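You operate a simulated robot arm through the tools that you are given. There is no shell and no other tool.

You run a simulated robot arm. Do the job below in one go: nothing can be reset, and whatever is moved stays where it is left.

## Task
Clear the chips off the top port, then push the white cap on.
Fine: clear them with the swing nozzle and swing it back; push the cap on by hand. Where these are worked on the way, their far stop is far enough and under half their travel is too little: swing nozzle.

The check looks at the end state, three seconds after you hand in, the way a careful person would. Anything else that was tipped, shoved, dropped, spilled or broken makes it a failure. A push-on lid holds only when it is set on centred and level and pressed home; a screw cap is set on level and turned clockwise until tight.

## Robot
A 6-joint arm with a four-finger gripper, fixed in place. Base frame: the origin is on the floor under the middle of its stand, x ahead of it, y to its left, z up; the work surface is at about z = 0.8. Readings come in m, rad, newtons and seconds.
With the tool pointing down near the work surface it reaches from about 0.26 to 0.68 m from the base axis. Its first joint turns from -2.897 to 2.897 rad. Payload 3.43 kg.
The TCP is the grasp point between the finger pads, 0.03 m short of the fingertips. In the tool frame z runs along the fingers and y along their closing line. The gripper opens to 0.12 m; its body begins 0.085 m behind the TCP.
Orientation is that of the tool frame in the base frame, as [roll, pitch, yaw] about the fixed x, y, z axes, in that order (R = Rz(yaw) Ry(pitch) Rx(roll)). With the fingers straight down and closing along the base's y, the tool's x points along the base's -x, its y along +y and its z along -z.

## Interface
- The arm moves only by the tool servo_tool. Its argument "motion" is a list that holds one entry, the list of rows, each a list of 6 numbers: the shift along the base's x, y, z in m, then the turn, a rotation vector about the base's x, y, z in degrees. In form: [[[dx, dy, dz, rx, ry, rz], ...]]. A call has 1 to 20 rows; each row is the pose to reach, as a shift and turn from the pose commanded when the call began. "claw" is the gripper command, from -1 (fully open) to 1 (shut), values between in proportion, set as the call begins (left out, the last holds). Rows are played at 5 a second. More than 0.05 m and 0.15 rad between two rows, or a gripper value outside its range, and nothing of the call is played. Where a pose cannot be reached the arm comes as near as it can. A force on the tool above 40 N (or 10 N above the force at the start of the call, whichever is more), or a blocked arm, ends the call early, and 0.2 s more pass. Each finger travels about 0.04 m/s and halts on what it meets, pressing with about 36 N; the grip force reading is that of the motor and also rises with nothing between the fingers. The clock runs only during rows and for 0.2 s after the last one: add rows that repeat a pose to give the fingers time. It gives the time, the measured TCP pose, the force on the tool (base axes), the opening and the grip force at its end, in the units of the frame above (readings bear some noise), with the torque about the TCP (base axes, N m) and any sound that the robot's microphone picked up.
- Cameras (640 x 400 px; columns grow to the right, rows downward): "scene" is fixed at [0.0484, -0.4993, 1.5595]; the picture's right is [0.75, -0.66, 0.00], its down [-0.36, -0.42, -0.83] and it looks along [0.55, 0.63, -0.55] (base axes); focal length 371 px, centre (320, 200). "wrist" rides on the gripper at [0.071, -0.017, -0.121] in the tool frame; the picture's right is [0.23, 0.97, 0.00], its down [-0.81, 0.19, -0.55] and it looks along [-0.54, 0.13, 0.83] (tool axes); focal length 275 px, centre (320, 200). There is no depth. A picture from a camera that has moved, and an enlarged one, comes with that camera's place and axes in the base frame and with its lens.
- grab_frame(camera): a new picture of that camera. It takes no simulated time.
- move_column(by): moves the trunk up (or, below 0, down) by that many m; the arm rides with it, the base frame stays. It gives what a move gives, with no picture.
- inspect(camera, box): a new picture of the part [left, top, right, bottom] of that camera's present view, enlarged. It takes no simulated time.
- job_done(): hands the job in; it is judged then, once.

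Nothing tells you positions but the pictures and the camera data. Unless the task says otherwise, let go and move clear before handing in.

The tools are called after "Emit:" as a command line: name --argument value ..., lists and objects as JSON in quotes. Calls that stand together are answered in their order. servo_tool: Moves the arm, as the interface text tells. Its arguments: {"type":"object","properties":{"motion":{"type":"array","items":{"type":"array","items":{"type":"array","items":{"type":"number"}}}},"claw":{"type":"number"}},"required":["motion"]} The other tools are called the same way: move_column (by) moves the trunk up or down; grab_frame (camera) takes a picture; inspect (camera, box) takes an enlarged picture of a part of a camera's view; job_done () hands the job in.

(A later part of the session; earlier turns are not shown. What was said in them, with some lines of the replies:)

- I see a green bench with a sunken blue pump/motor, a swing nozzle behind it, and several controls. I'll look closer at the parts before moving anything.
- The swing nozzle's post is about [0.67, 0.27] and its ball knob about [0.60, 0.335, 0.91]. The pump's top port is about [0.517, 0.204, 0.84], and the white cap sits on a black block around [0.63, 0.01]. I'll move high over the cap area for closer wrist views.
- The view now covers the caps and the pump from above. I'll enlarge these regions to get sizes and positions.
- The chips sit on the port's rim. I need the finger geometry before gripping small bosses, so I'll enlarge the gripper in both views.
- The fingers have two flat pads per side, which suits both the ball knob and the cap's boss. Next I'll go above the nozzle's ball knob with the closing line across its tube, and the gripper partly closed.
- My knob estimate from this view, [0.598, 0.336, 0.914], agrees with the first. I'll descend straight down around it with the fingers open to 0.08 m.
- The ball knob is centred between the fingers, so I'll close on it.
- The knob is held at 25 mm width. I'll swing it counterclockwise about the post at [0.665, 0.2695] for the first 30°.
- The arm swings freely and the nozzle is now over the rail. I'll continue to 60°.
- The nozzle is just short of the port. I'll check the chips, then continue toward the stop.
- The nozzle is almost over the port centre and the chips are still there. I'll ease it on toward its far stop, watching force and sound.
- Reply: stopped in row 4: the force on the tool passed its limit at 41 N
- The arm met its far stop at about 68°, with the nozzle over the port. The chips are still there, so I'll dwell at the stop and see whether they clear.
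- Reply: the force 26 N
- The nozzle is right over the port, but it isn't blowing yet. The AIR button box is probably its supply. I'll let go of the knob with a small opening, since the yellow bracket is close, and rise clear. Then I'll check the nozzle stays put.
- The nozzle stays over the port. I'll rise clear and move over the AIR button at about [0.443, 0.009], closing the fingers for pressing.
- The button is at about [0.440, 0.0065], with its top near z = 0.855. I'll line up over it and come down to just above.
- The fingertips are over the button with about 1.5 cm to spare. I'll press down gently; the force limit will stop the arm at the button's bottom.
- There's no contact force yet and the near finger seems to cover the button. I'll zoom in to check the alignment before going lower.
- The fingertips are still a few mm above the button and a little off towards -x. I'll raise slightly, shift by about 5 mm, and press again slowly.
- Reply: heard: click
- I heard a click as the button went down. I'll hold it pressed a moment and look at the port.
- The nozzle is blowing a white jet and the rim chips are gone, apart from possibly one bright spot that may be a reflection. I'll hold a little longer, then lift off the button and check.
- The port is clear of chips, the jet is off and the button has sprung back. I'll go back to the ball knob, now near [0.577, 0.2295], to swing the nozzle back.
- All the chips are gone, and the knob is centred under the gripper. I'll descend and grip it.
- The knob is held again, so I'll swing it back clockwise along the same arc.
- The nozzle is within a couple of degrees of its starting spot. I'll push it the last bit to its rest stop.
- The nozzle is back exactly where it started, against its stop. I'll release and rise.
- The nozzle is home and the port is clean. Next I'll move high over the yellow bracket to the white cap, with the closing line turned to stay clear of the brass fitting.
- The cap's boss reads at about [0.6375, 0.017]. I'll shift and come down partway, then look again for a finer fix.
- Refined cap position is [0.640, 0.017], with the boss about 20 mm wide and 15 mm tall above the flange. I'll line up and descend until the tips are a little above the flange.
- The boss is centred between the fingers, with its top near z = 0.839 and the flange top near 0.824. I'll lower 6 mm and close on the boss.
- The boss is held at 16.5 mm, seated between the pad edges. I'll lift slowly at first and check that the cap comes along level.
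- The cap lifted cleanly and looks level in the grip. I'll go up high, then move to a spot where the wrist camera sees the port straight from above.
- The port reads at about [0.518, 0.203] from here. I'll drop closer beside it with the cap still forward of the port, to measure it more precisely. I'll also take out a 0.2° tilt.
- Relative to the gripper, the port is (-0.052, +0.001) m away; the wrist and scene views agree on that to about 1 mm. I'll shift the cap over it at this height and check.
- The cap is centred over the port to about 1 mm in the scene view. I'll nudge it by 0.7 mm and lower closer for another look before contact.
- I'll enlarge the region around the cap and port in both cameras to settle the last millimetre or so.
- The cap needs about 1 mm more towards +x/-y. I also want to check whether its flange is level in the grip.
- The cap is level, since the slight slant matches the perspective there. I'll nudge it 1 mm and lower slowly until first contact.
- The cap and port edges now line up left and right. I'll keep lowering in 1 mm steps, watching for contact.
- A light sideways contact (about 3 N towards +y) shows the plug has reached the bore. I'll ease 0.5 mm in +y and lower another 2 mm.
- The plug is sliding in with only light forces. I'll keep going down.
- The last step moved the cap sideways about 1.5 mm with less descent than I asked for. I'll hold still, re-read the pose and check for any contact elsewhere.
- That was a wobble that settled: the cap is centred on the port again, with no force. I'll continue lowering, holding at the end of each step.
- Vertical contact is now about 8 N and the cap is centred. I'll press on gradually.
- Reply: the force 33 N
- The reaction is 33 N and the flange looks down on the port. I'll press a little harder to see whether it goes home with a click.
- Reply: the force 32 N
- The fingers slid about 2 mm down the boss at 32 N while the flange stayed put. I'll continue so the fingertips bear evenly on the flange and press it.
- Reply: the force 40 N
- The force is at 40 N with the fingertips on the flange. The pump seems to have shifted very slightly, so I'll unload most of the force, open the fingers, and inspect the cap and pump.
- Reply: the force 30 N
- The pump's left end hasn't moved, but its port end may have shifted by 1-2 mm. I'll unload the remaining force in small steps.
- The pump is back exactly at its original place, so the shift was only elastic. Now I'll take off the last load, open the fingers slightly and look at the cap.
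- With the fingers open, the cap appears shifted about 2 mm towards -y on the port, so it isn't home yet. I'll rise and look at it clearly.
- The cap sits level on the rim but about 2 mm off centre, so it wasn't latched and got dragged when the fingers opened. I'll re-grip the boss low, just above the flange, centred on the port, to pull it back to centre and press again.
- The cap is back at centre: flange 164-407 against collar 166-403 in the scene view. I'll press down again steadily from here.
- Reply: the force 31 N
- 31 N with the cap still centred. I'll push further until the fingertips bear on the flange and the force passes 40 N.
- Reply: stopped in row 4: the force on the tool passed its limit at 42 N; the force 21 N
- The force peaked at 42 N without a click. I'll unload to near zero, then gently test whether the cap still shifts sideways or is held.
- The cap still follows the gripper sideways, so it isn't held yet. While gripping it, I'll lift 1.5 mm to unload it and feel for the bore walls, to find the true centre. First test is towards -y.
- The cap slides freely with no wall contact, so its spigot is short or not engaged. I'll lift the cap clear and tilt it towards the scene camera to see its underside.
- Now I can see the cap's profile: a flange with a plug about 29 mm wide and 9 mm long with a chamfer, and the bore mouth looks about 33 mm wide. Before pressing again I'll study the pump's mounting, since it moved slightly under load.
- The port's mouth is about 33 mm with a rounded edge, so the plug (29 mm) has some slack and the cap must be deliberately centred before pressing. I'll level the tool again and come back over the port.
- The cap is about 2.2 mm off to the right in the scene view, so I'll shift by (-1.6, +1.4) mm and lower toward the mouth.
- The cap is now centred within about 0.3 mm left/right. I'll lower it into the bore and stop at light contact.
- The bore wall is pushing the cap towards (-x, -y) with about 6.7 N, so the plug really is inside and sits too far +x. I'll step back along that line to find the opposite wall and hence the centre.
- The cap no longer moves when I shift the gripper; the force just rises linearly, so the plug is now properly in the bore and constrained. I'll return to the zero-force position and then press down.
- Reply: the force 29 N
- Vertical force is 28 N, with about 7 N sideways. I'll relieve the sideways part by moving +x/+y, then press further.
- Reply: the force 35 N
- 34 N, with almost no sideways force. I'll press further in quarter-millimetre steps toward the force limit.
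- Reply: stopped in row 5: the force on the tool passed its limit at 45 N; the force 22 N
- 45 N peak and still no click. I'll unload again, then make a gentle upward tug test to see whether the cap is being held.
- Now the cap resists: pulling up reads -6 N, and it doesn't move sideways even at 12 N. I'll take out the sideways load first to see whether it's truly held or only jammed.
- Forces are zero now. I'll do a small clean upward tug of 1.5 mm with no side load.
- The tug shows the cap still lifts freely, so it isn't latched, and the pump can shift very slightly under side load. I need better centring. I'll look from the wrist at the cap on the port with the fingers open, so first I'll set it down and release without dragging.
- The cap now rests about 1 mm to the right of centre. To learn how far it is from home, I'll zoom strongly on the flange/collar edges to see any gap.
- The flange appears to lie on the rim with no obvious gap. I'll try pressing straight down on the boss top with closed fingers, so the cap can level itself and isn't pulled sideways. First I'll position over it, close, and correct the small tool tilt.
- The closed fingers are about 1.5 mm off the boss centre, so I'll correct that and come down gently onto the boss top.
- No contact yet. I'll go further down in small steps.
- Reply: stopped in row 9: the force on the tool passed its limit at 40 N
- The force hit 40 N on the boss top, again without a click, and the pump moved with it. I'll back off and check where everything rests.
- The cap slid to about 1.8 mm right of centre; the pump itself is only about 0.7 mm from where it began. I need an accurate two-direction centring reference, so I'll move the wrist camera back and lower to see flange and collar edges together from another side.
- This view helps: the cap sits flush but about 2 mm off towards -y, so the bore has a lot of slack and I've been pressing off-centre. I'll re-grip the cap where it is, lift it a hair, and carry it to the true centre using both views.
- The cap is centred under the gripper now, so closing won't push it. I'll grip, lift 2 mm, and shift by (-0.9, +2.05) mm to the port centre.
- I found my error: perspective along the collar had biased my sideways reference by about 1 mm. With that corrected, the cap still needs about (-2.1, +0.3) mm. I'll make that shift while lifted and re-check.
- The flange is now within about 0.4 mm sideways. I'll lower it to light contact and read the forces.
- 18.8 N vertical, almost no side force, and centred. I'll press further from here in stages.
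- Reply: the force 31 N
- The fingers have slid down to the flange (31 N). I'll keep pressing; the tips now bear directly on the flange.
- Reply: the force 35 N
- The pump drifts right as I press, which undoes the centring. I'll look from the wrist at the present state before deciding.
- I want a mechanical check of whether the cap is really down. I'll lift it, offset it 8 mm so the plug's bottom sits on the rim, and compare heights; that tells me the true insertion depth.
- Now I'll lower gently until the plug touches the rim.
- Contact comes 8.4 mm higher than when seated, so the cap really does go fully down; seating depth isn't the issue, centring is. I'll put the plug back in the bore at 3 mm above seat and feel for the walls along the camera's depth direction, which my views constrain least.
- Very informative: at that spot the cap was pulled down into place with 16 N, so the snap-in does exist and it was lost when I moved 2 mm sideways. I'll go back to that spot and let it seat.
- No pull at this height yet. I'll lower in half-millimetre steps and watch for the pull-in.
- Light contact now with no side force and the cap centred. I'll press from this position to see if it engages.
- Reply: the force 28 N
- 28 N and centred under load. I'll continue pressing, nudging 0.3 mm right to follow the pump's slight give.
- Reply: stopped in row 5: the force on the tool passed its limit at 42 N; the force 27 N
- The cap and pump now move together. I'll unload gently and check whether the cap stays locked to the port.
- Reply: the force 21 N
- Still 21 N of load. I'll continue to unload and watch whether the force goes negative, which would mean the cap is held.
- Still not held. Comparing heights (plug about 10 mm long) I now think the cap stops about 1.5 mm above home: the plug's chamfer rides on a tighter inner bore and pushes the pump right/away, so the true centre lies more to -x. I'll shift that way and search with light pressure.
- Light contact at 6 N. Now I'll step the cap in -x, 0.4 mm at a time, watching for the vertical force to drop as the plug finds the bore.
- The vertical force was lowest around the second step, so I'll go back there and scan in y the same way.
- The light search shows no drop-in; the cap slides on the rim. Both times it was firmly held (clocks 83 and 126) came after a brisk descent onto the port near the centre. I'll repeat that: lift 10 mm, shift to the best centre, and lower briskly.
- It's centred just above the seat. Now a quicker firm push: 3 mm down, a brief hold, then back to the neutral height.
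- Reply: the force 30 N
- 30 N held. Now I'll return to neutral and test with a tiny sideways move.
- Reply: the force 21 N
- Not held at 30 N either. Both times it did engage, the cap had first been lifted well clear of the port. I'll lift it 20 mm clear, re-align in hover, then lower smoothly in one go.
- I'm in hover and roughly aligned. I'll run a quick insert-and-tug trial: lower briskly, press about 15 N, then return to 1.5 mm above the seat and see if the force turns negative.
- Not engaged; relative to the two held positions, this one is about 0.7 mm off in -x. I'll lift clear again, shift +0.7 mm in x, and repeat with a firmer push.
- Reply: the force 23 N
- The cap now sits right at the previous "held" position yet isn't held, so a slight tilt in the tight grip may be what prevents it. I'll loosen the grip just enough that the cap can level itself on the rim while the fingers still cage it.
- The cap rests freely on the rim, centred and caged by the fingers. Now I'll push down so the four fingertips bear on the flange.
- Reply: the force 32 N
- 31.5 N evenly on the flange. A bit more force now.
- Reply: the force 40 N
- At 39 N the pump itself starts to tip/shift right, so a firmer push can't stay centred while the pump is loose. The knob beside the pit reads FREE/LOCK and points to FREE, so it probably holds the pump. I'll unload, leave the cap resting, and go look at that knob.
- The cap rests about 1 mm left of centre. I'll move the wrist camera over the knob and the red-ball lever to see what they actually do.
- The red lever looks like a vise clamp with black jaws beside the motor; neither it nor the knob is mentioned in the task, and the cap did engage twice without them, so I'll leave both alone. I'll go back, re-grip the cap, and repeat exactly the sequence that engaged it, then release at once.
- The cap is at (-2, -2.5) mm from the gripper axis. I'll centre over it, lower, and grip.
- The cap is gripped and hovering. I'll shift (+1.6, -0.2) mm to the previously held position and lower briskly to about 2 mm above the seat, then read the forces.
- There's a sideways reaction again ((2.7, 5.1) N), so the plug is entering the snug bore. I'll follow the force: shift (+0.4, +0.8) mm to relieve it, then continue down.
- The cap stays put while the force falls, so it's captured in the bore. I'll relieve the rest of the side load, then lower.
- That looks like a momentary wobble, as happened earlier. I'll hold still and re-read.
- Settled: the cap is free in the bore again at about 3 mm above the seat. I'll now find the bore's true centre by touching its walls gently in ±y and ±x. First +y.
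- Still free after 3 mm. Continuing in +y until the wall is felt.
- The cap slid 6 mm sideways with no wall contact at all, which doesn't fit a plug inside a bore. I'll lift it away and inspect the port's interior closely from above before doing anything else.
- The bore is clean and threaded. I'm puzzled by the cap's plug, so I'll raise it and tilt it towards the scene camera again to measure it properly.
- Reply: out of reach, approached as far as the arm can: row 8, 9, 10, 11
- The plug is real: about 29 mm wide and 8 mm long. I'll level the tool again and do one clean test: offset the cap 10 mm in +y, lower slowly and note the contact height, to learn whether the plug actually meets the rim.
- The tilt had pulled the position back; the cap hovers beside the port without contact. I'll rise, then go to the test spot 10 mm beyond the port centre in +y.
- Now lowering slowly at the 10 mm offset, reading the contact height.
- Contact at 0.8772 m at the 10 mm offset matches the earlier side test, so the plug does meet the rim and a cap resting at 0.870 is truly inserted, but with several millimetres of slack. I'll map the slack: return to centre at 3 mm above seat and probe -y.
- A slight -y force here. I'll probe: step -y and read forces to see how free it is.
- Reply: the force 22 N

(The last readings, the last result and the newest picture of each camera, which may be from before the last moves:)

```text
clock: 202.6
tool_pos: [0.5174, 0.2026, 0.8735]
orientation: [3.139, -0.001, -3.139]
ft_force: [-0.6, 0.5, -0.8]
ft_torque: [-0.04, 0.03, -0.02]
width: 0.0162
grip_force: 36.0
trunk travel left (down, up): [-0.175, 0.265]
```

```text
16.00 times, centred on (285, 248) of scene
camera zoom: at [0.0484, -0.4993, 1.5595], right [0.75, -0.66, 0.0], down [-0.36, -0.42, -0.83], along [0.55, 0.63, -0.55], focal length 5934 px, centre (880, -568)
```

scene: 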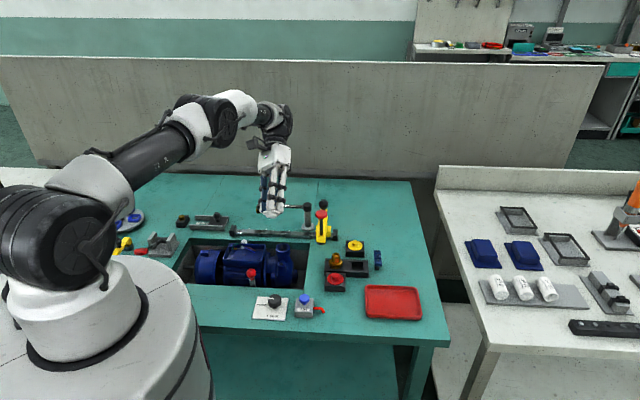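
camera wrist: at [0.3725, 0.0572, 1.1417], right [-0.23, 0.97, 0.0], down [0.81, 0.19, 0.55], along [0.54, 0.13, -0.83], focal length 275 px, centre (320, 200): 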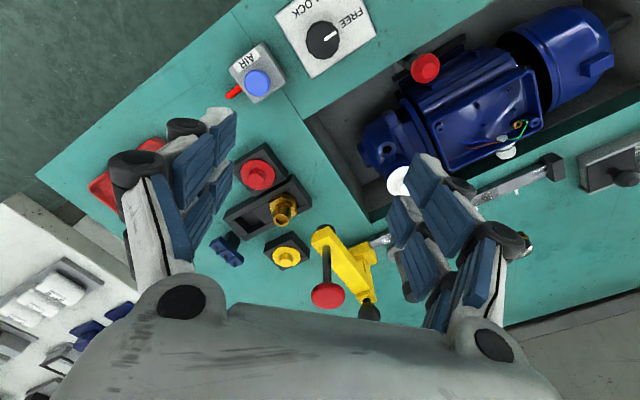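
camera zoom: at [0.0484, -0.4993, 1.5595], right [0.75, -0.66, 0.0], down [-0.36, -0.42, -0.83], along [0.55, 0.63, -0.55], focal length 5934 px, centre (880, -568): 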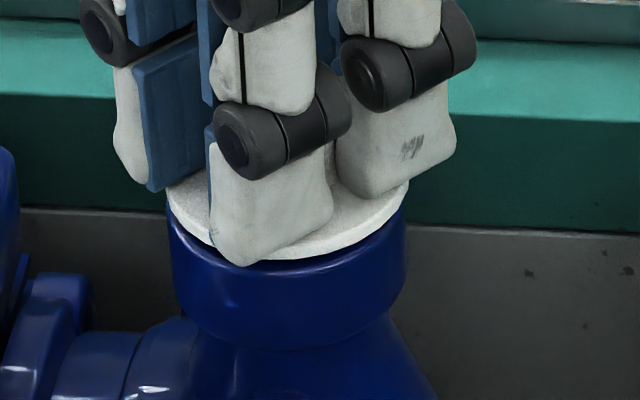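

There it is: at that spot the cap was snapped down with 21.5 N, then I moved 1 mm too far and lost it. It seems to re-engage only after being lifted out. I'll lift, go back exactly +1 mm in y, and lower to the same height.

Emit:
servo_tool --motion '[[[0, 0, 0.006, 0, 0, 0], [0, 0.0005, 0.012, 0, 0, 0], [0, 0.001, 0.014, 0, 0, 0], [0, 0.001, 0.014, 0, 0, 0], [0, 0.001, 0.014, 0, 0, 0], [0, 0.001, 0.01, 0, 0, 0], [0, 0.001, 0.006, 0, 0, 0], [0, 0.001, 0.003, 0, 0, 0], [0, 0.001, 0.0, 0, 0, 0], [0, 0.001, 0.0, 0, 0, 0], [0, 0.001, 0.0, 0, 0, 0]]]'

Emit:
inspect --camera "scene" --box '[276, 242, 294, 254]'

```text
clock: 204.9
tool_pos: [0.5172, 0.2039, 0.871]
orientation: [-3.141, -0.004, -3.141]
ft_force: [-2.2, 2.6, -25.3]
ft_torque: [0.15, 0.05, 0.0]
width: 0.016
grip_force: 35.6
trunk travel left (down, up): [-0.175, 0.265]
```

```text
16.00 times, centred on (285, 248) of scene
camera zoom: at [0.0484, -0.4993, 1.5595], right [0.75, -0.66, 0.0], down [-0.36, -0.42, -0.83], along [0.55, 0.63, -0.55], focal length 5934 px, centre (880, -568)
```

zoom: 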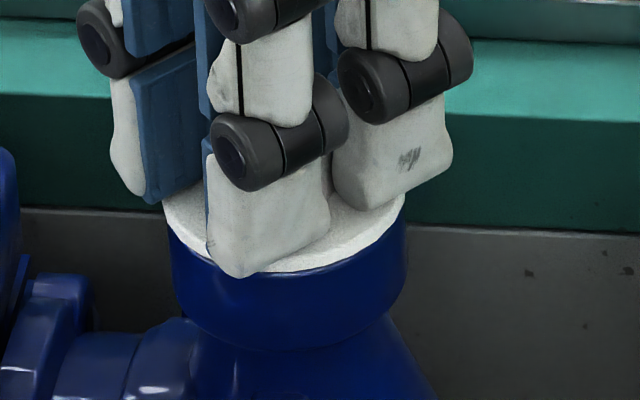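

Engaged again: it's being held down with 25 N. Now I'll lower straight down 3 mm to relieve the pull, with no sideways motion.

Emit:
servo_tool --motion '[[[0, 0, -0.001, 0, 0, 0], [0, 0, -0.002, 0, 0, 0], [0, 0, -0.003, 0, 0, 0], [0, 0, -0.003, 0, 0, 0], [0, 0, -0.003, 0, 0, 0]]]'

Emit:
inspect --camera "scene" --box '[276, 242, 294, 254]'

```text
clock: 206.2
tool_pos: [0.5174, 0.2046, 0.8721]
orientation: [3.138, 0.0, -3.14]
ft_force: [-0.1, -0.1, -0.4]
ft_torque: [-0.03, -0.02, 0.0]
width: 0.0163
grip_force: 36.3
trunk travel left (down, up): [-0.175, 0.265]
```

```text
16.00 times, centred on (285, 248) of scene
camera zoom: at [0.0484, -0.4993, 1.5595], right [0.75, -0.66, 0.0], down [-0.36, -0.42, -0.83], along [0.55, 0.63, -0.55], focal length 5934 px, centre (880, -568)
```

zoom: 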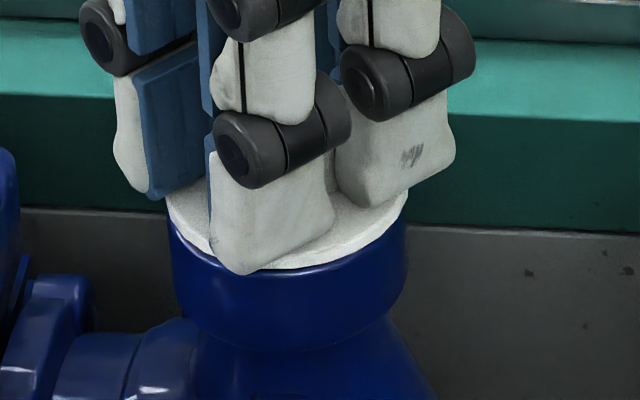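

The pull is relieved and all forces are zero. I'll now press straight down from here to be sure it's home.

Emit:
servo_tool --motion '[[[0, 0, -0.001, 0, 0, 0], [0, 0, -0.002, 0, 0, 0], [0, 0, -0.003, 0, 0, 0], [0, 0, -0.004, 0, 0, 0], [0, 0, -0.004, 0, 0, 0]]]'

Emit:
inspect --camera "scene" --box '[276, 242, 294, 254]'

```text
clock: 207.3
tool_pos: [0.5164, 0.2039, 0.8692]
orientation: [3.136, 0.005, -3.139]
ft_force: [1.3, -1.6, 31.7]
ft_torque: [-0.08, 0.09, 0.0]
width: 0.0161
grip_force: 35.8
trunk travel left (down, up): [-0.175, 0.265]
```

```text
16.00 times, centred on (285, 248) of scene
camera zoom: at [0.0484, -0.4993, 1.5595], right [0.75, -0.66, 0.0], down [-0.36, -0.42, -0.83], along [0.55, 0.63, -0.55], focal length 5934 px, centre (880, -568)
```

zoom: 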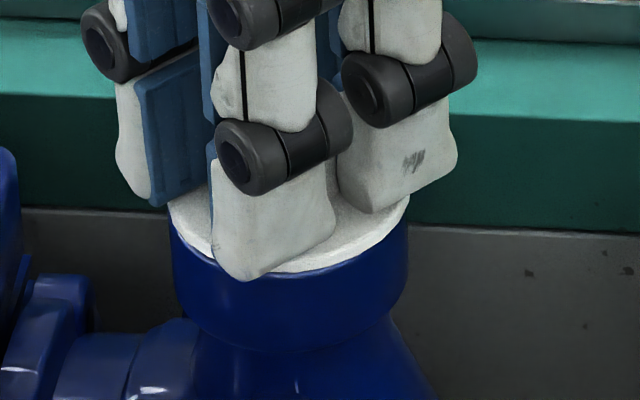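

31.7 N pressed. I'll unload in small steps and read whether the force goes negative this time.

Emit:
servo_tool --motion '[[[0, 0, 0.001, 0, 0, 0], [0, 0, 0.002, 0, 0, 0], [0, 0, 0.003, 0, 0, 0], [0, 0, 0.004, 0, 0, 0], [0, 0, 0.004, 0, 0, 0]]]'

Emit:
servo_tool --motion '[[[0, 0, 0.001, 0, 0, 0], [0, 0, 0.0015, 0, 0, 0], [0, 0, 0.0015, 0, 0, 0], [0, 0, 0.0015, 0, 0, 0]]]'

Emit:
inspect --camera "scene" --box '[276, 242, 294, 254]'

```text
clock: 208.6
tool_pos: [0.5156, 0.2031, 0.8698]
orientation: [3.138, -0.001, -3.14]
ft_force: [1.5, 3.0, 10.4]
ft_torque: [0.1, -0.12, 0.0]
width: 0.0161
grip_force: 36.2
trunk travel left (down, up): [-0.175, 0.265]
```

```text
clock: 209.6
tool_pos: [0.5172, 0.2023, 0.8714]
orientation: [3.138, 0.002, -3.14]
ft_force: [-0.6, 0.5, -0.5]
ft_torque: [0.01, 0.03, -0.01]
width: 0.0159
grip_force: 36.2
trunk travel left (down, up): [-0.175, 0.265]
```

```text
16.00 times, centred on (285, 248) of scene
camera zoom: at [0.0484, -0.4993, 1.5595], right [0.75, -0.66, 0.0], down [-0.36, -0.42, -0.83], along [0.55, 0.63, -0.55], focal length 5934 px, centre (880, -568)
```

zoom: 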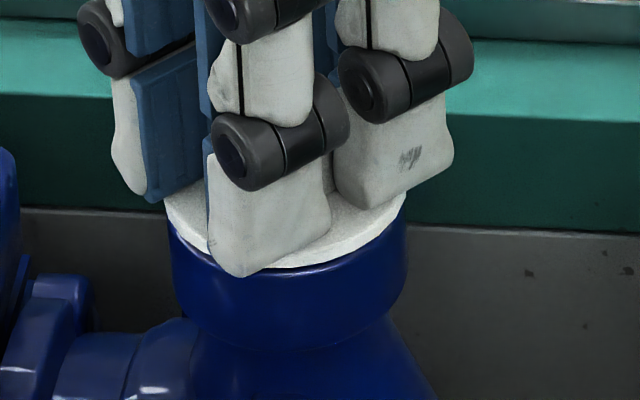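

No pull yet, but earlier the pull only appeared about 2.5 mm higher, so there may be vertical play. I'll raise a further 2 mm and read.

Emit:
servo_tool --motion '[[[0, 0, 0.001, 0, 0, 0], [0, 0, 0.002, 0, 0, 0], [0, 0, 0.002, 0, 0, 0], [0, 0, 0.002, 0, 0, 0]]]'

Emit:
inspect --camera "scene" --box '[276, 242, 294, 254]'

```text
clock: 210.6
tool_pos: [0.516, 0.2037, 0.8731]
orientation: [3.137, -0.001, -3.14]
ft_force: [-0.4, -0.2, 0.3]
ft_torque: [-0.01, 0.0, -0.02]
width: 0.0162
grip_force: 36.3
trunk travel left (down, up): [-0.175, 0.265]
```

```text
16.00 times, centred on (285, 248) of scene
camera zoom: at [0.0484, -0.4993, 1.5595], right [0.75, -0.66, 0.0], down [-0.36, -0.42, -0.83], along [0.55, 0.63, -0.55], focal length 5934 px, centre (880, -568)
```

zoom: 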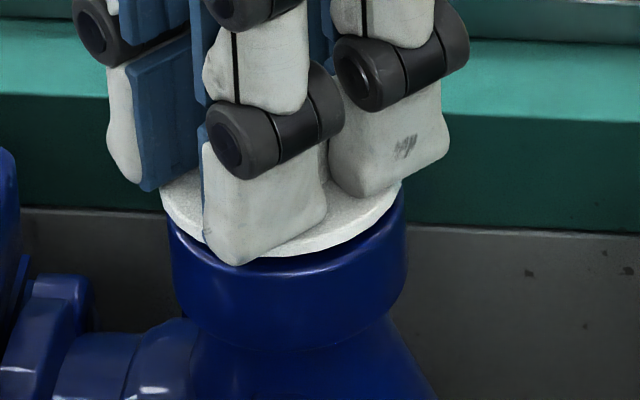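

Not held now, so the snap is lost as soon as I pull against it. I'll repeat the drop at this exact spot, but end slightly below the seat so nothing pulls up, and then open the fingers straight away.

Emit:
servo_tool --motion '[[[0, 0, 0.006, 0, 0, 0], [0, 0, 0.012, 0, 0, 0], [0, 0, 0.014, 0, 0, 0], [0, 0, 0.014, 0, 0, 0], [0, 0, 0.014, 0, 0, 0], [0, 0, 0.01, 0, 0, 0], [0, 0, 0.006, 0, 0, 0], [0, 0, 0.003, 0, 0, 0], [0, 0, 0.0, 0, 0, 0], [0, 0, -0.003, 0, 0, 0], [0, 0, -0.005, 0, 0, 0], [0, 0, -0.005, 0, 0, 0]]]'

Emit:
inspect --camera "scene" --box '[276, 242, 294, 254]'

```text
clock: 213.2
tool_pos: [0.5155, 0.2035, 0.8705]
orientation: [3.138, 0.0, -3.14]
ft_force: [-3.7, -1.5, 8.5]
ft_torque: [-0.08, 0.14, 0.0]
width: 0.0163
grip_force: 35.7
trunk travel left (down, up): [-0.175, 0.265]
```

```text
16.00 times, centred on (285, 248) of scene
camera zoom: at [0.0484, -0.4993, 1.5595], right [0.75, -0.66, 0.0], down [-0.36, -0.42, -0.83], along [0.55, 0.63, -0.55], focal length 5934 px, centre (880, -568)
```

zoom: 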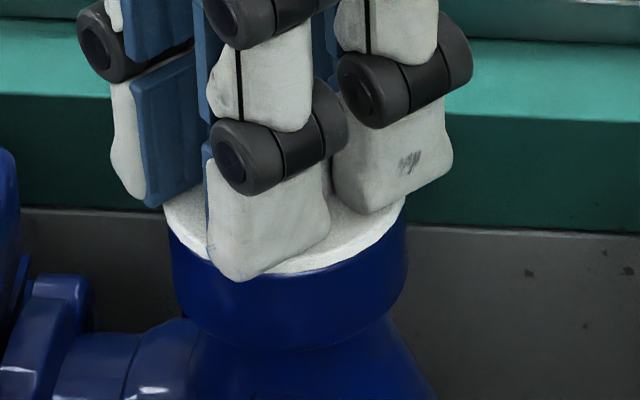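

The sideways signature now matches the held state, with the cap centred and 8.5 N down. I'll press a little more to send it home, without any sideways motion.

Emit:
servo_tool --motion '[[[-0.0003, -0.0001, -0.001, 0, 0, 0], [-0.0005, -0.0002, -0.002, 0, 0, 0], [-0.0005, -0.0002, -0.0025, 0, 0, 0], [-0.0005, -0.0002, -0.0025, 0, 0, 0]]]'

Emit:
inspect --camera "scene" --box '[276, 242, 294, 254]'

```text
clock: 214.2
tool_pos: [0.5163, 0.2034, 0.8701]
orientation: [3.134, 0.007, -3.14]
ft_force: [1.1, -4.5, 37.2]
ft_torque: [-0.16, 0.01, 0.01]
width: 0.0159
grip_force: 35.6
trunk travel left (down, up): [-0.175, 0.265]
```

```text
16.00 times, centred on (285, 248) of scene
camera zoom: at [0.0484, -0.4993, 1.5595], right [0.75, -0.66, 0.0], down [-0.36, -0.42, -0.83], along [0.55, 0.63, -0.55], focal length 5934 px, centre (880, -568)
```

zoom: 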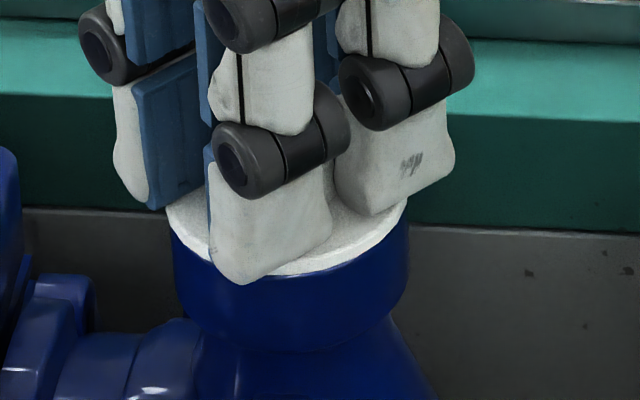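

37 N, and this time the cap and port moved together (still centred), which suggests it's locked on. I'll ease off to light load and open the fingers without pulling.

Emit:
servo_tool --motion '[[[0, 0, 0.001, 0, 0, 0], [0, 0, 0.002, 0, 0, 0], [0, 0, 0.0028, 0, 0, 0], [0, 0, 0.0028, 0, 0, 0]]]'

Emit:
inspect --camera "scene" --box '[276, 242, 294, 254]'

Emit:
servo_tool --motion '[[[0, 0, 0, 0, 0, 0], [0, 0, 0, 0, 0, 0], [0, 0, 0, 0, 0, 0], [0, 0, 0, 0, 0, 0]]]' --claw 0.3

Emit:
inspect --camera "scene" --box '[276, 242, 294, 254]'

```text
clock: 215.2
tool_pos: [0.5161, 0.2037, 0.8709]
orientation: [3.137, 0.001, -3.141]
ft_force: [10.1, -0.3, 15.7]
ft_torque: [-0.08, -0.31, 0.0]
width: 0.0163
grip_force: 35.9
trunk travel left (down, up): [-0.175, 0.265]
```

```text
16.00 times, centred on (285, 248) of scene
camera zoom: at [0.0484, -0.4993, 1.5595], right [0.75, -0.66, 0.0], down [-0.36, -0.42, -0.83], along [0.55, 0.63, -0.55], focal length 5934 px, centre (880, -568)
```

zoom: 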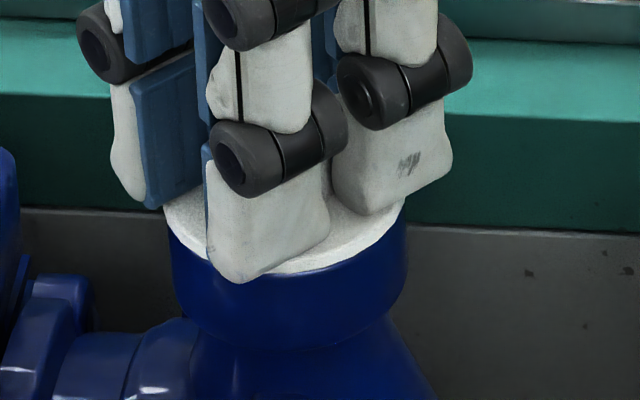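

```text
clock: 216.2
tool_pos: [0.5148, 0.2048, 0.8687]
orientation: [3.14, -0.001, -3.139]
ft_force: [-3.3, -0.5, 6.4]
ft_torque: [-0.01, 0.05, 0.02]
width: 0.0429
grip_force: 0.1
trunk travel left (down, up): [-0.175, 0.265]
```

```text
16.00 times, centred on (285, 248) of scene
camera zoom: at [0.0484, -0.4993, 1.5595], right [0.75, -0.66, 0.0], down [-0.36, -0.42, -0.83], along [0.55, 0.63, -0.55], focal length 5934 px, centre (880, -568)
```

zoom: 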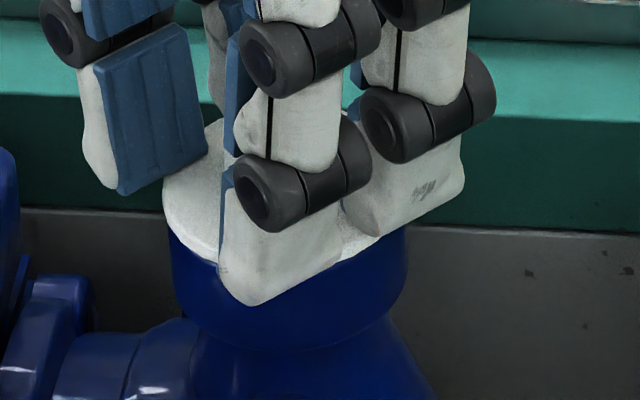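

The fingers are open and the cap's left edge hasn't moved at all (162 px before and after), unlike earlier releases. I'll rise straight up and check it.

Emit:
servo_tool --motion '[[[0, 0, 0.005, 0, 0, 0], [0, 0, 0.015, 0, 0, 0], [0, 0, 0.035, 0, 0, 0], [0, 0, 0.06, 0, 0, 0], [0, 0, 0.085, 0, 0, 0], [0, 0, 0.085, 0, 0, 0]]]'

Emit:
inspect --camera "scene" --box '[276, 242, 294, 254]'

Emit:
inspect --camera "scene" --box '[260, 235, 310, 280]'

Emit:
inspect --camera "wrist" --box '[260, 60, 380, 160]'

```text
clock: 217.6
tool_pos: [0.5161, 0.205, 0.9539]
orientation: [3.137, -0.001, -3.14]
ft_force: [-0.1, 0.9, 0.4]
ft_torque: [0.0, -0.01, 0.03]
width: 0.0422
grip_force: 0.1
trunk travel left (down, up): [-0.175, 0.265]
```

```text
16.00 times, centred on (285, 248) of scene
camera zoom: at [0.0484, -0.4993, 1.5595], right [0.75, -0.66, 0.0], down [-0.36, -0.42, -0.83], along [0.55, 0.63, -0.55], focal length 5934 px, centre (880, -568)
```

zoom: 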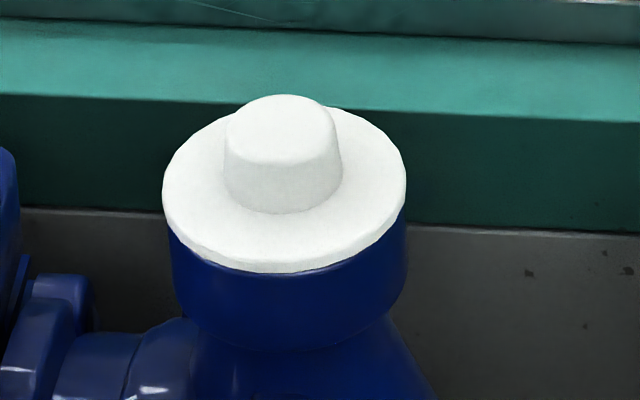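

```text
8.89 times, centred on (285, 258) of scene
camera zoom: at [0.0484, -0.4993, 1.5595], right [0.75, -0.66, 0.0], down [-0.36, -0.42, -0.83], along [0.55, 0.63, -0.55], focal length 3296 px, centre (631, -311)
```

zoom: 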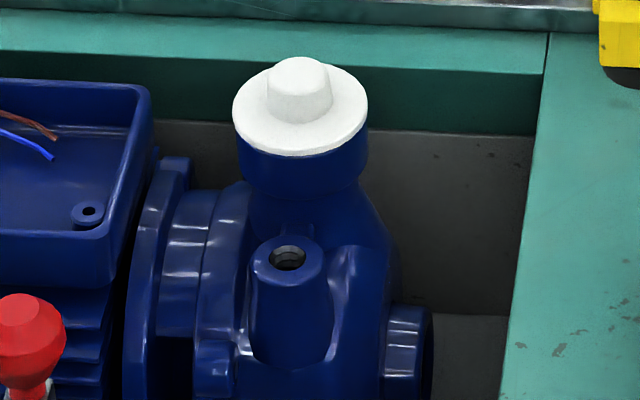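

```text
4.00 times, centred on (320, 110) of wrist
camera zoom: at [0.4471, 0.1866, 1.0732], right [-0.23, 0.97, 0.0], down [0.81, 0.19, 0.55], along [0.54, 0.13, -0.83], focal length 1101 px, centre (320, 560)
```

zoom: 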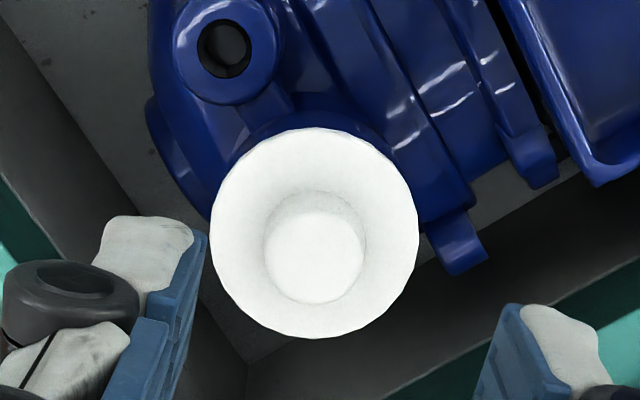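

The cap stayed exactly in place: centred and level on the port. To verify it's locked, I'll nudge its boss very gently with the closed fingers from the +x side, where there's free space.

Emit:
servo_tool --motion '[[[0.02, -0.0005, 0, 0, 0, 0], [0.04, -0.001, 0, 0, 0, 0], [0.0486, -0.0013, 0, 0, 0, 0], [0.0486, -0.0013, -0.03, 0, 0, 0], [0.0486, -0.0013, -0.06, 0, 0, 0], [0.0486, -0.0013, -0.0775, 0, 0, 0], [0.0486, -0.0013, -0.0775, 0, 0, 0], [0.0486, -0.0013, -0.0775, 0, 0, 0]]]' --claw 1

Emit:
inspect --camera "scene" --box '[270, 236, 306, 258]'

Emit:
inspect --camera "wrist" --box '[250, 20, 400, 160]'

```text
clock: 219.3
tool_pos: [0.5652, 0.2044, 0.8759]
orientation: [3.139, -0.001, -3.139]
ft_force: [-0.1, 0.6, 0.1]
ft_torque: [-0.01, -0.02, -0.02]
width: 0.0
grip_force: 33.7
trunk travel left (down, up): [-0.175, 0.265]
```

```text
16.00 times, centred on (288, 247) of scene
camera zoom: at [0.0484, -0.4993, 1.5595], right [0.75, -0.66, 0.0], down [-0.36, -0.42, -0.83], along [0.55, 0.63, -0.55], focal length 5934 px, centre (832, -552)
```

zoom: 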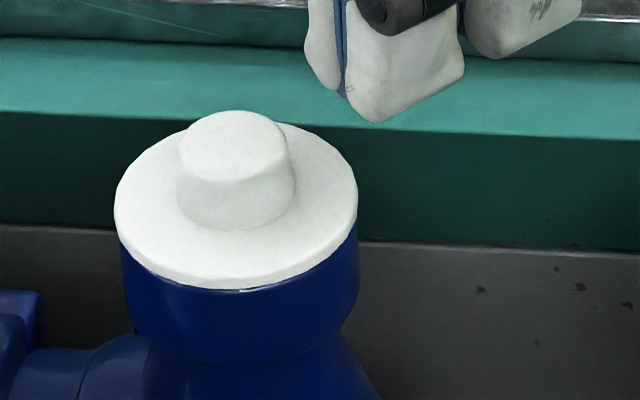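

```text
2.86 times, centred on (325, 90) of wrist
camera zoom: at [0.4961, 0.1855, 0.9954], right [-0.23, 0.97, 0.0], down [0.81, 0.19, 0.55], along [0.54, 0.13, -0.83], focal length 786 px, centre (306, 514)
```

zoom: 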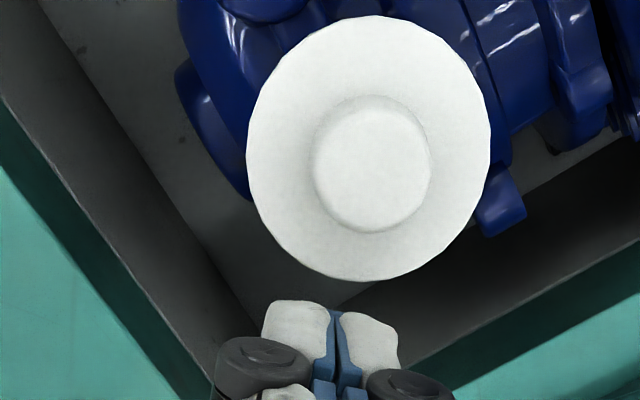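

The geometry is clear. I'll approach the boss in -x: 13 mm first, then small steps.

Emit:
servo_tool --motion '[[[-0.004, 0, -0.001, 0, 0, 0], [-0.008, 0, -0.002, 0, 0, 0], [-0.011, 0, -0.002, 0, 0, 0], [-0.013, 0, -0.002, 0, 0, 0], [-0.013, 0, -0.002, 0, 0, 0], [-0.013, 0, -0.002, 0, 0, 0]]]'

Emit:
inspect --camera "wrist" --box '[250, 20, 400, 160]'

Emit:
servo_tool --motion '[[[-0.001, 0, 0, 0, 0, 0], [-0.001, 0, 0, 0, 0, 0], [-0.001, 0, 0, 0, 0, 0]]]'

Emit:
servo_tool --motion '[[[-0.001, 0, 0, 0, 0, 0], [-0.001, 0, 0, 0, 0, 0], [-0.001, 0, 0, 0, 0, 0]]]'

Emit:
inspect --camera "scene" --box '[276, 242, 294, 254]'

```text
clock: 220.8
tool_pos: [0.5513, 0.2038, 0.8747]
orientation: [3.138, 0.001, -3.14]
ft_force: [-0.2, -0.3, -0.2]
ft_torque: [0.01, -0.01, -0.01]
width: 0.0
grip_force: 33.1
trunk travel left (down, up): [-0.175, 0.265]
```

```text
2.86 times, centred on (325, 90) of wrist
camera zoom: at [0.4829, 0.1852, 0.9938], right [-0.23, 0.97, 0.0], down [0.81, 0.19, 0.55], along [0.54, 0.13, -0.83], focal length 786 px, centre (306, 514)
```

zoom: 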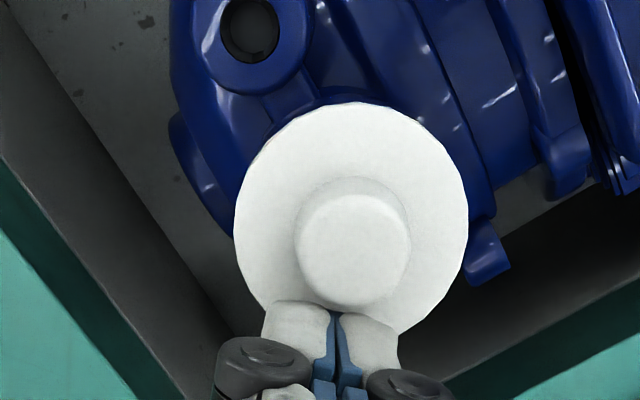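

```text
clock: 221.6
tool_pos: [0.5509, 0.2024, 0.8741]
orientation: [3.138, 0.0, -3.139]
ft_force: [0.5, -1.0, -0.2]
ft_torque: [0.0, 0.0, 0.01]
width: 0.0
grip_force: 33.4
trunk travel left (down, up): [-0.175, 0.265]
```

```text
clock: 222.3
tool_pos: [0.5503, 0.2031, 0.8748]
orientation: [3.139, 0.002, -3.14]
ft_force: [0.8, -0.8, 0.8]
ft_torque: [0.0, 0.03, -0.02]
width: 0.0
grip_force: 33.1
trunk travel left (down, up): [-0.175, 0.265]
```

```text
16.00 times, centred on (285, 248) of scene
camera zoom: at [0.0484, -0.4993, 1.5595], right [0.75, -0.66, 0.0], down [-0.36, -0.42, -0.83], along [0.55, 0.63, -0.55], focal length 5934 px, centre (880, -568)
```

zoom: 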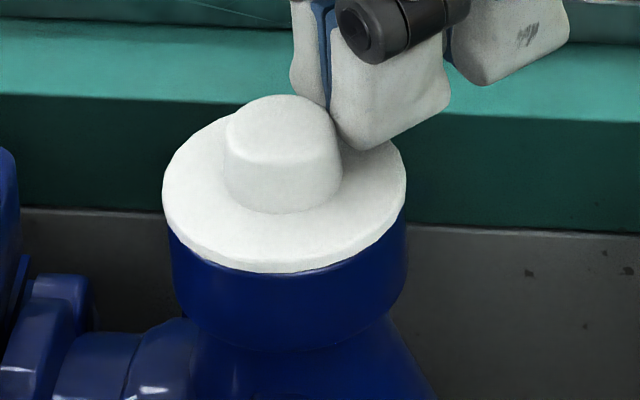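

Almost touching, cap unmoved. Two more 1 mm steps.

Emit:
servo_tool --motion '[[[-0.001, 0, 0, 0, 0, 0], [-0.001, 0, 0, 0, 0, 0], [-0.001, 0, 0, 0, 0, 0]]]'

Emit:
inspect --camera "scene" --box '[276, 242, 294, 254]'

Emit:
servo_tool --motion '[[[-0.001, 0, 0, 0, 0, 0], [-0.001, 0, 0, 0, 0, 0], [-0.001, 0, 0, 0, 0, 0]]]'

Emit:
inspect --camera "scene" --box '[276, 242, 294, 254]'

```text
clock: 223.2
tool_pos: [0.5509, 0.2028, 0.875]
orientation: [3.137, 0.001, -3.141]
ft_force: [3.5, 0.5, -0.7]
ft_torque: [0.01, -0.13, -0.04]
width: 0.0058
grip_force: 33.0
trunk travel left (down, up): [-0.175, 0.265]
```

```text
16.00 times, centred on (285, 248) of scene
camera zoom: at [0.0484, -0.4993, 1.5595], right [0.75, -0.66, 0.0], down [-0.36, -0.42, -0.83], along [0.55, 0.63, -0.55], focal length 5934 px, centre (880, -568)
```

zoom: 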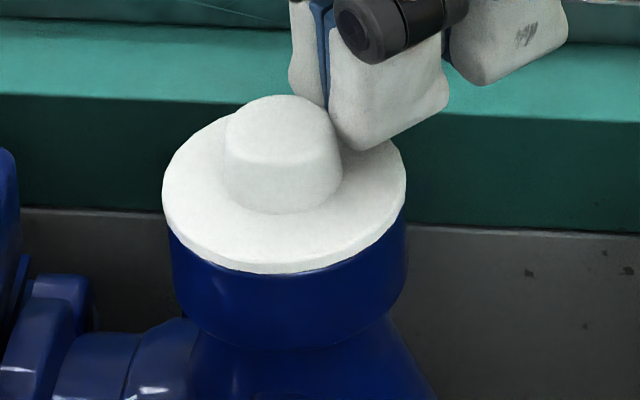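

```text
clock: 223.9
tool_pos: [0.5494, 0.2018, 0.8752]
orientation: [3.139, 0.002, -3.141]
ft_force: [10.8, -2.2, 0.3]
ft_torque: [-0.08, -0.25, 0.04]
width: 0.006
grip_force: 32.9
trunk travel left (down, up): [-0.175, 0.265]
```

```text
16.00 times, centred on (285, 248) of scene
camera zoom: at [0.0484, -0.4993, 1.5595], right [0.75, -0.66, 0.0], down [-0.36, -0.42, -0.83], along [0.55, 0.63, -0.55], focal length 5934 px, centre (880, -568)
```

zoom: 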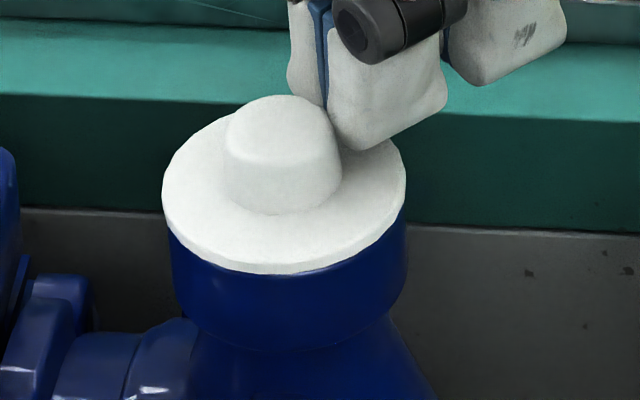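

I pushed with nearly 11 N sideways and the cap didn't move at all, so it's locked on the port. I'll back the fingers away in +x, then rise clear.

Emit:
servo_tool --motion '[[[0.003, 0, 0, 0, 0, 0], [0.01, 0, 0.002, 0, 0, 0], [0.02, 0, 0.01, 0, 0, 0], [0.02, 0, 0.05, 0, 0, 0], [0.01, 0, 0.09, 0, 0, 0], [-0.02, 0, 0.13, 0, 0, 0], [-0.06, 0, 0.16, 0, 0, 0], [-0.1, 0.01, 0.18, 0, 0, 0], [-0.14, 0.02, 0.2, 0, 0, 0], [-0.16, 0.03, 0.22, 0, 0, 0]]]'

Emit:
inspect --camera "scene" --box '[276, 242, 294, 254]'

Emit:
grab_frame --camera "scene"

Emit:
inspect --camera "scene" --box '[170, 180, 330, 280]'

Emit:
inspect --camera "scene" --box '[230, 220, 430, 345]'

Emit:
grab_frame --camera "wrist"

```text
clock: 226.2
tool_pos: [0.3857, 0.2329, 1.0953]
orientation: [3.138, 0.001, -3.139]
ft_force: [-0.6, 0.3, 0.5]
ft_torque: [0.03, -0.04, -0.01]
width: 0.0001
grip_force: 34.0
trunk travel left (down, up): [-0.175, 0.265]
```

```text
16.00 times, centred on (285, 248) of scene
camera zoom: at [0.0484, -0.4993, 1.5595], right [0.75, -0.66, 0.0], down [-0.36, -0.42, -0.83], along [0.55, 0.63, -0.55], focal length 5934 px, centre (880, -568)
```

zoom: 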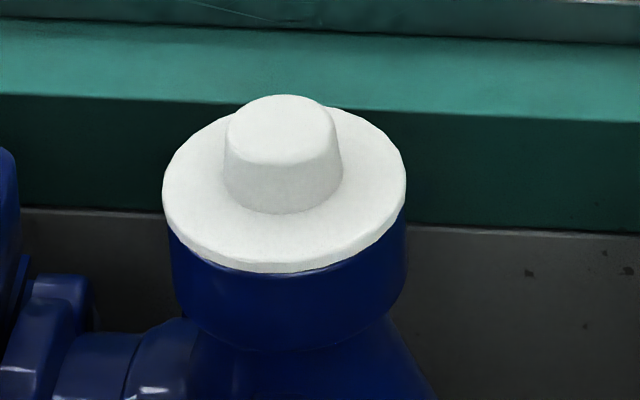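

```text
taken
```

scene: 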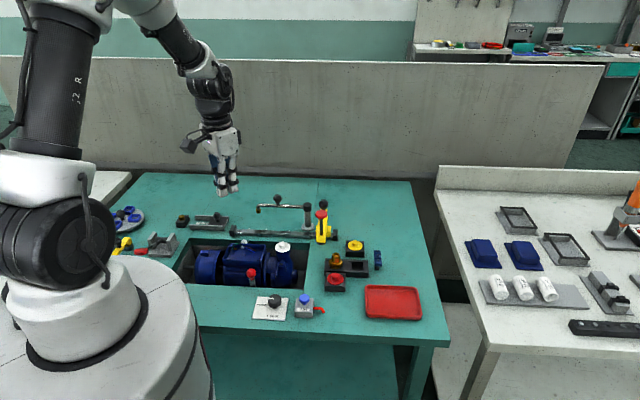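

```text
4.00 times, centred on (250, 230) of scene
camera zoom: at [0.0484, -0.4993, 1.5595], right [0.75, -0.66, 0.0], down [-0.36, -0.42, -0.83], along [0.55, 0.63, -0.55], focal length 1483 px, centre (600, 80)
```

zoom: 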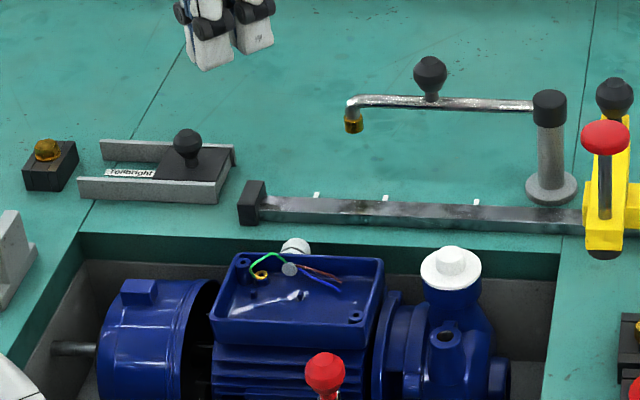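

```text
3.20 times, centred on (330, 282) of scene
camera zoom: at [0.0484, -0.4993, 1.5595], right [0.75, -0.66, 0.0], down [-0.36, -0.42, -0.83], along [0.55, 0.63, -0.55], focal length 1187 px, centre (288, -64)
```

zoom: 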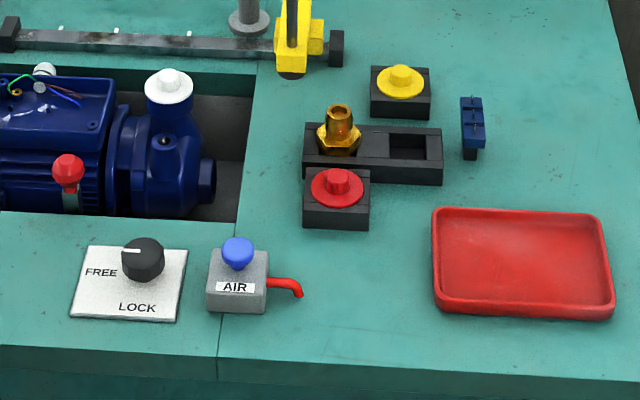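

```text
taken
camera wrist: at [0.3168, 0.2146, 1.2141], right [-0.23, 0.97, 0.0], down [0.81, 0.19, 0.55], along [0.54, 0.13, -0.83], focal length 275 px, centre (320, 200)
```

wrist: 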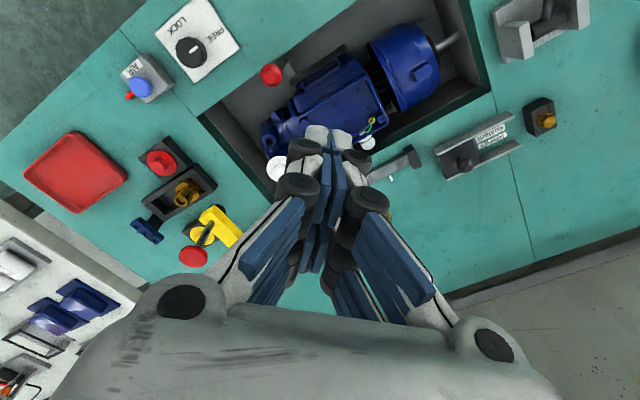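

The cap is centred and level on the port and held firm against the sideways push. The chips are gone, the nozzle is back at its rest stop, the AIR button is up, and nothing else looks out of place; the pump sits about 0.7 mm from where it began. The gripper is empty and clear, so I'm handing in.

Emit:
job_done

```text
The job is handed in.
```

I've handed the job in. The chips are off the top port and the white cap is on it, centred and level. The only result the tool gave back was that it was handed in.

- **Chips:** Swinging the nozzle to its far stop didn't clear them on its own. I also had to press the AIR button to blow them off. The button has sprung back up.
- **Nozzle:** It is back at its rest stop, in the same place as at the start.
- **Cap:** It took many tries. Presses of up to 45 N didn't hold, and I often had to lift the cap off, re-centre it and press again. On the last try it stayed put when I opened the fingers, and it didn't move under a sideways push of nearly 11 N. I didn't hear a click, and I didn't tug upward on that final seating, in case I pulled it loose.
- **Pump:** It isn't rigidly held and gave slightly under the harder presses. It now sits about 0.7 mm from where it started.
- **Everything else:** The FREE/LOCK knob, the red-ball lever and the yellow press were left alone. In the final pictures the other parts look unmoved.
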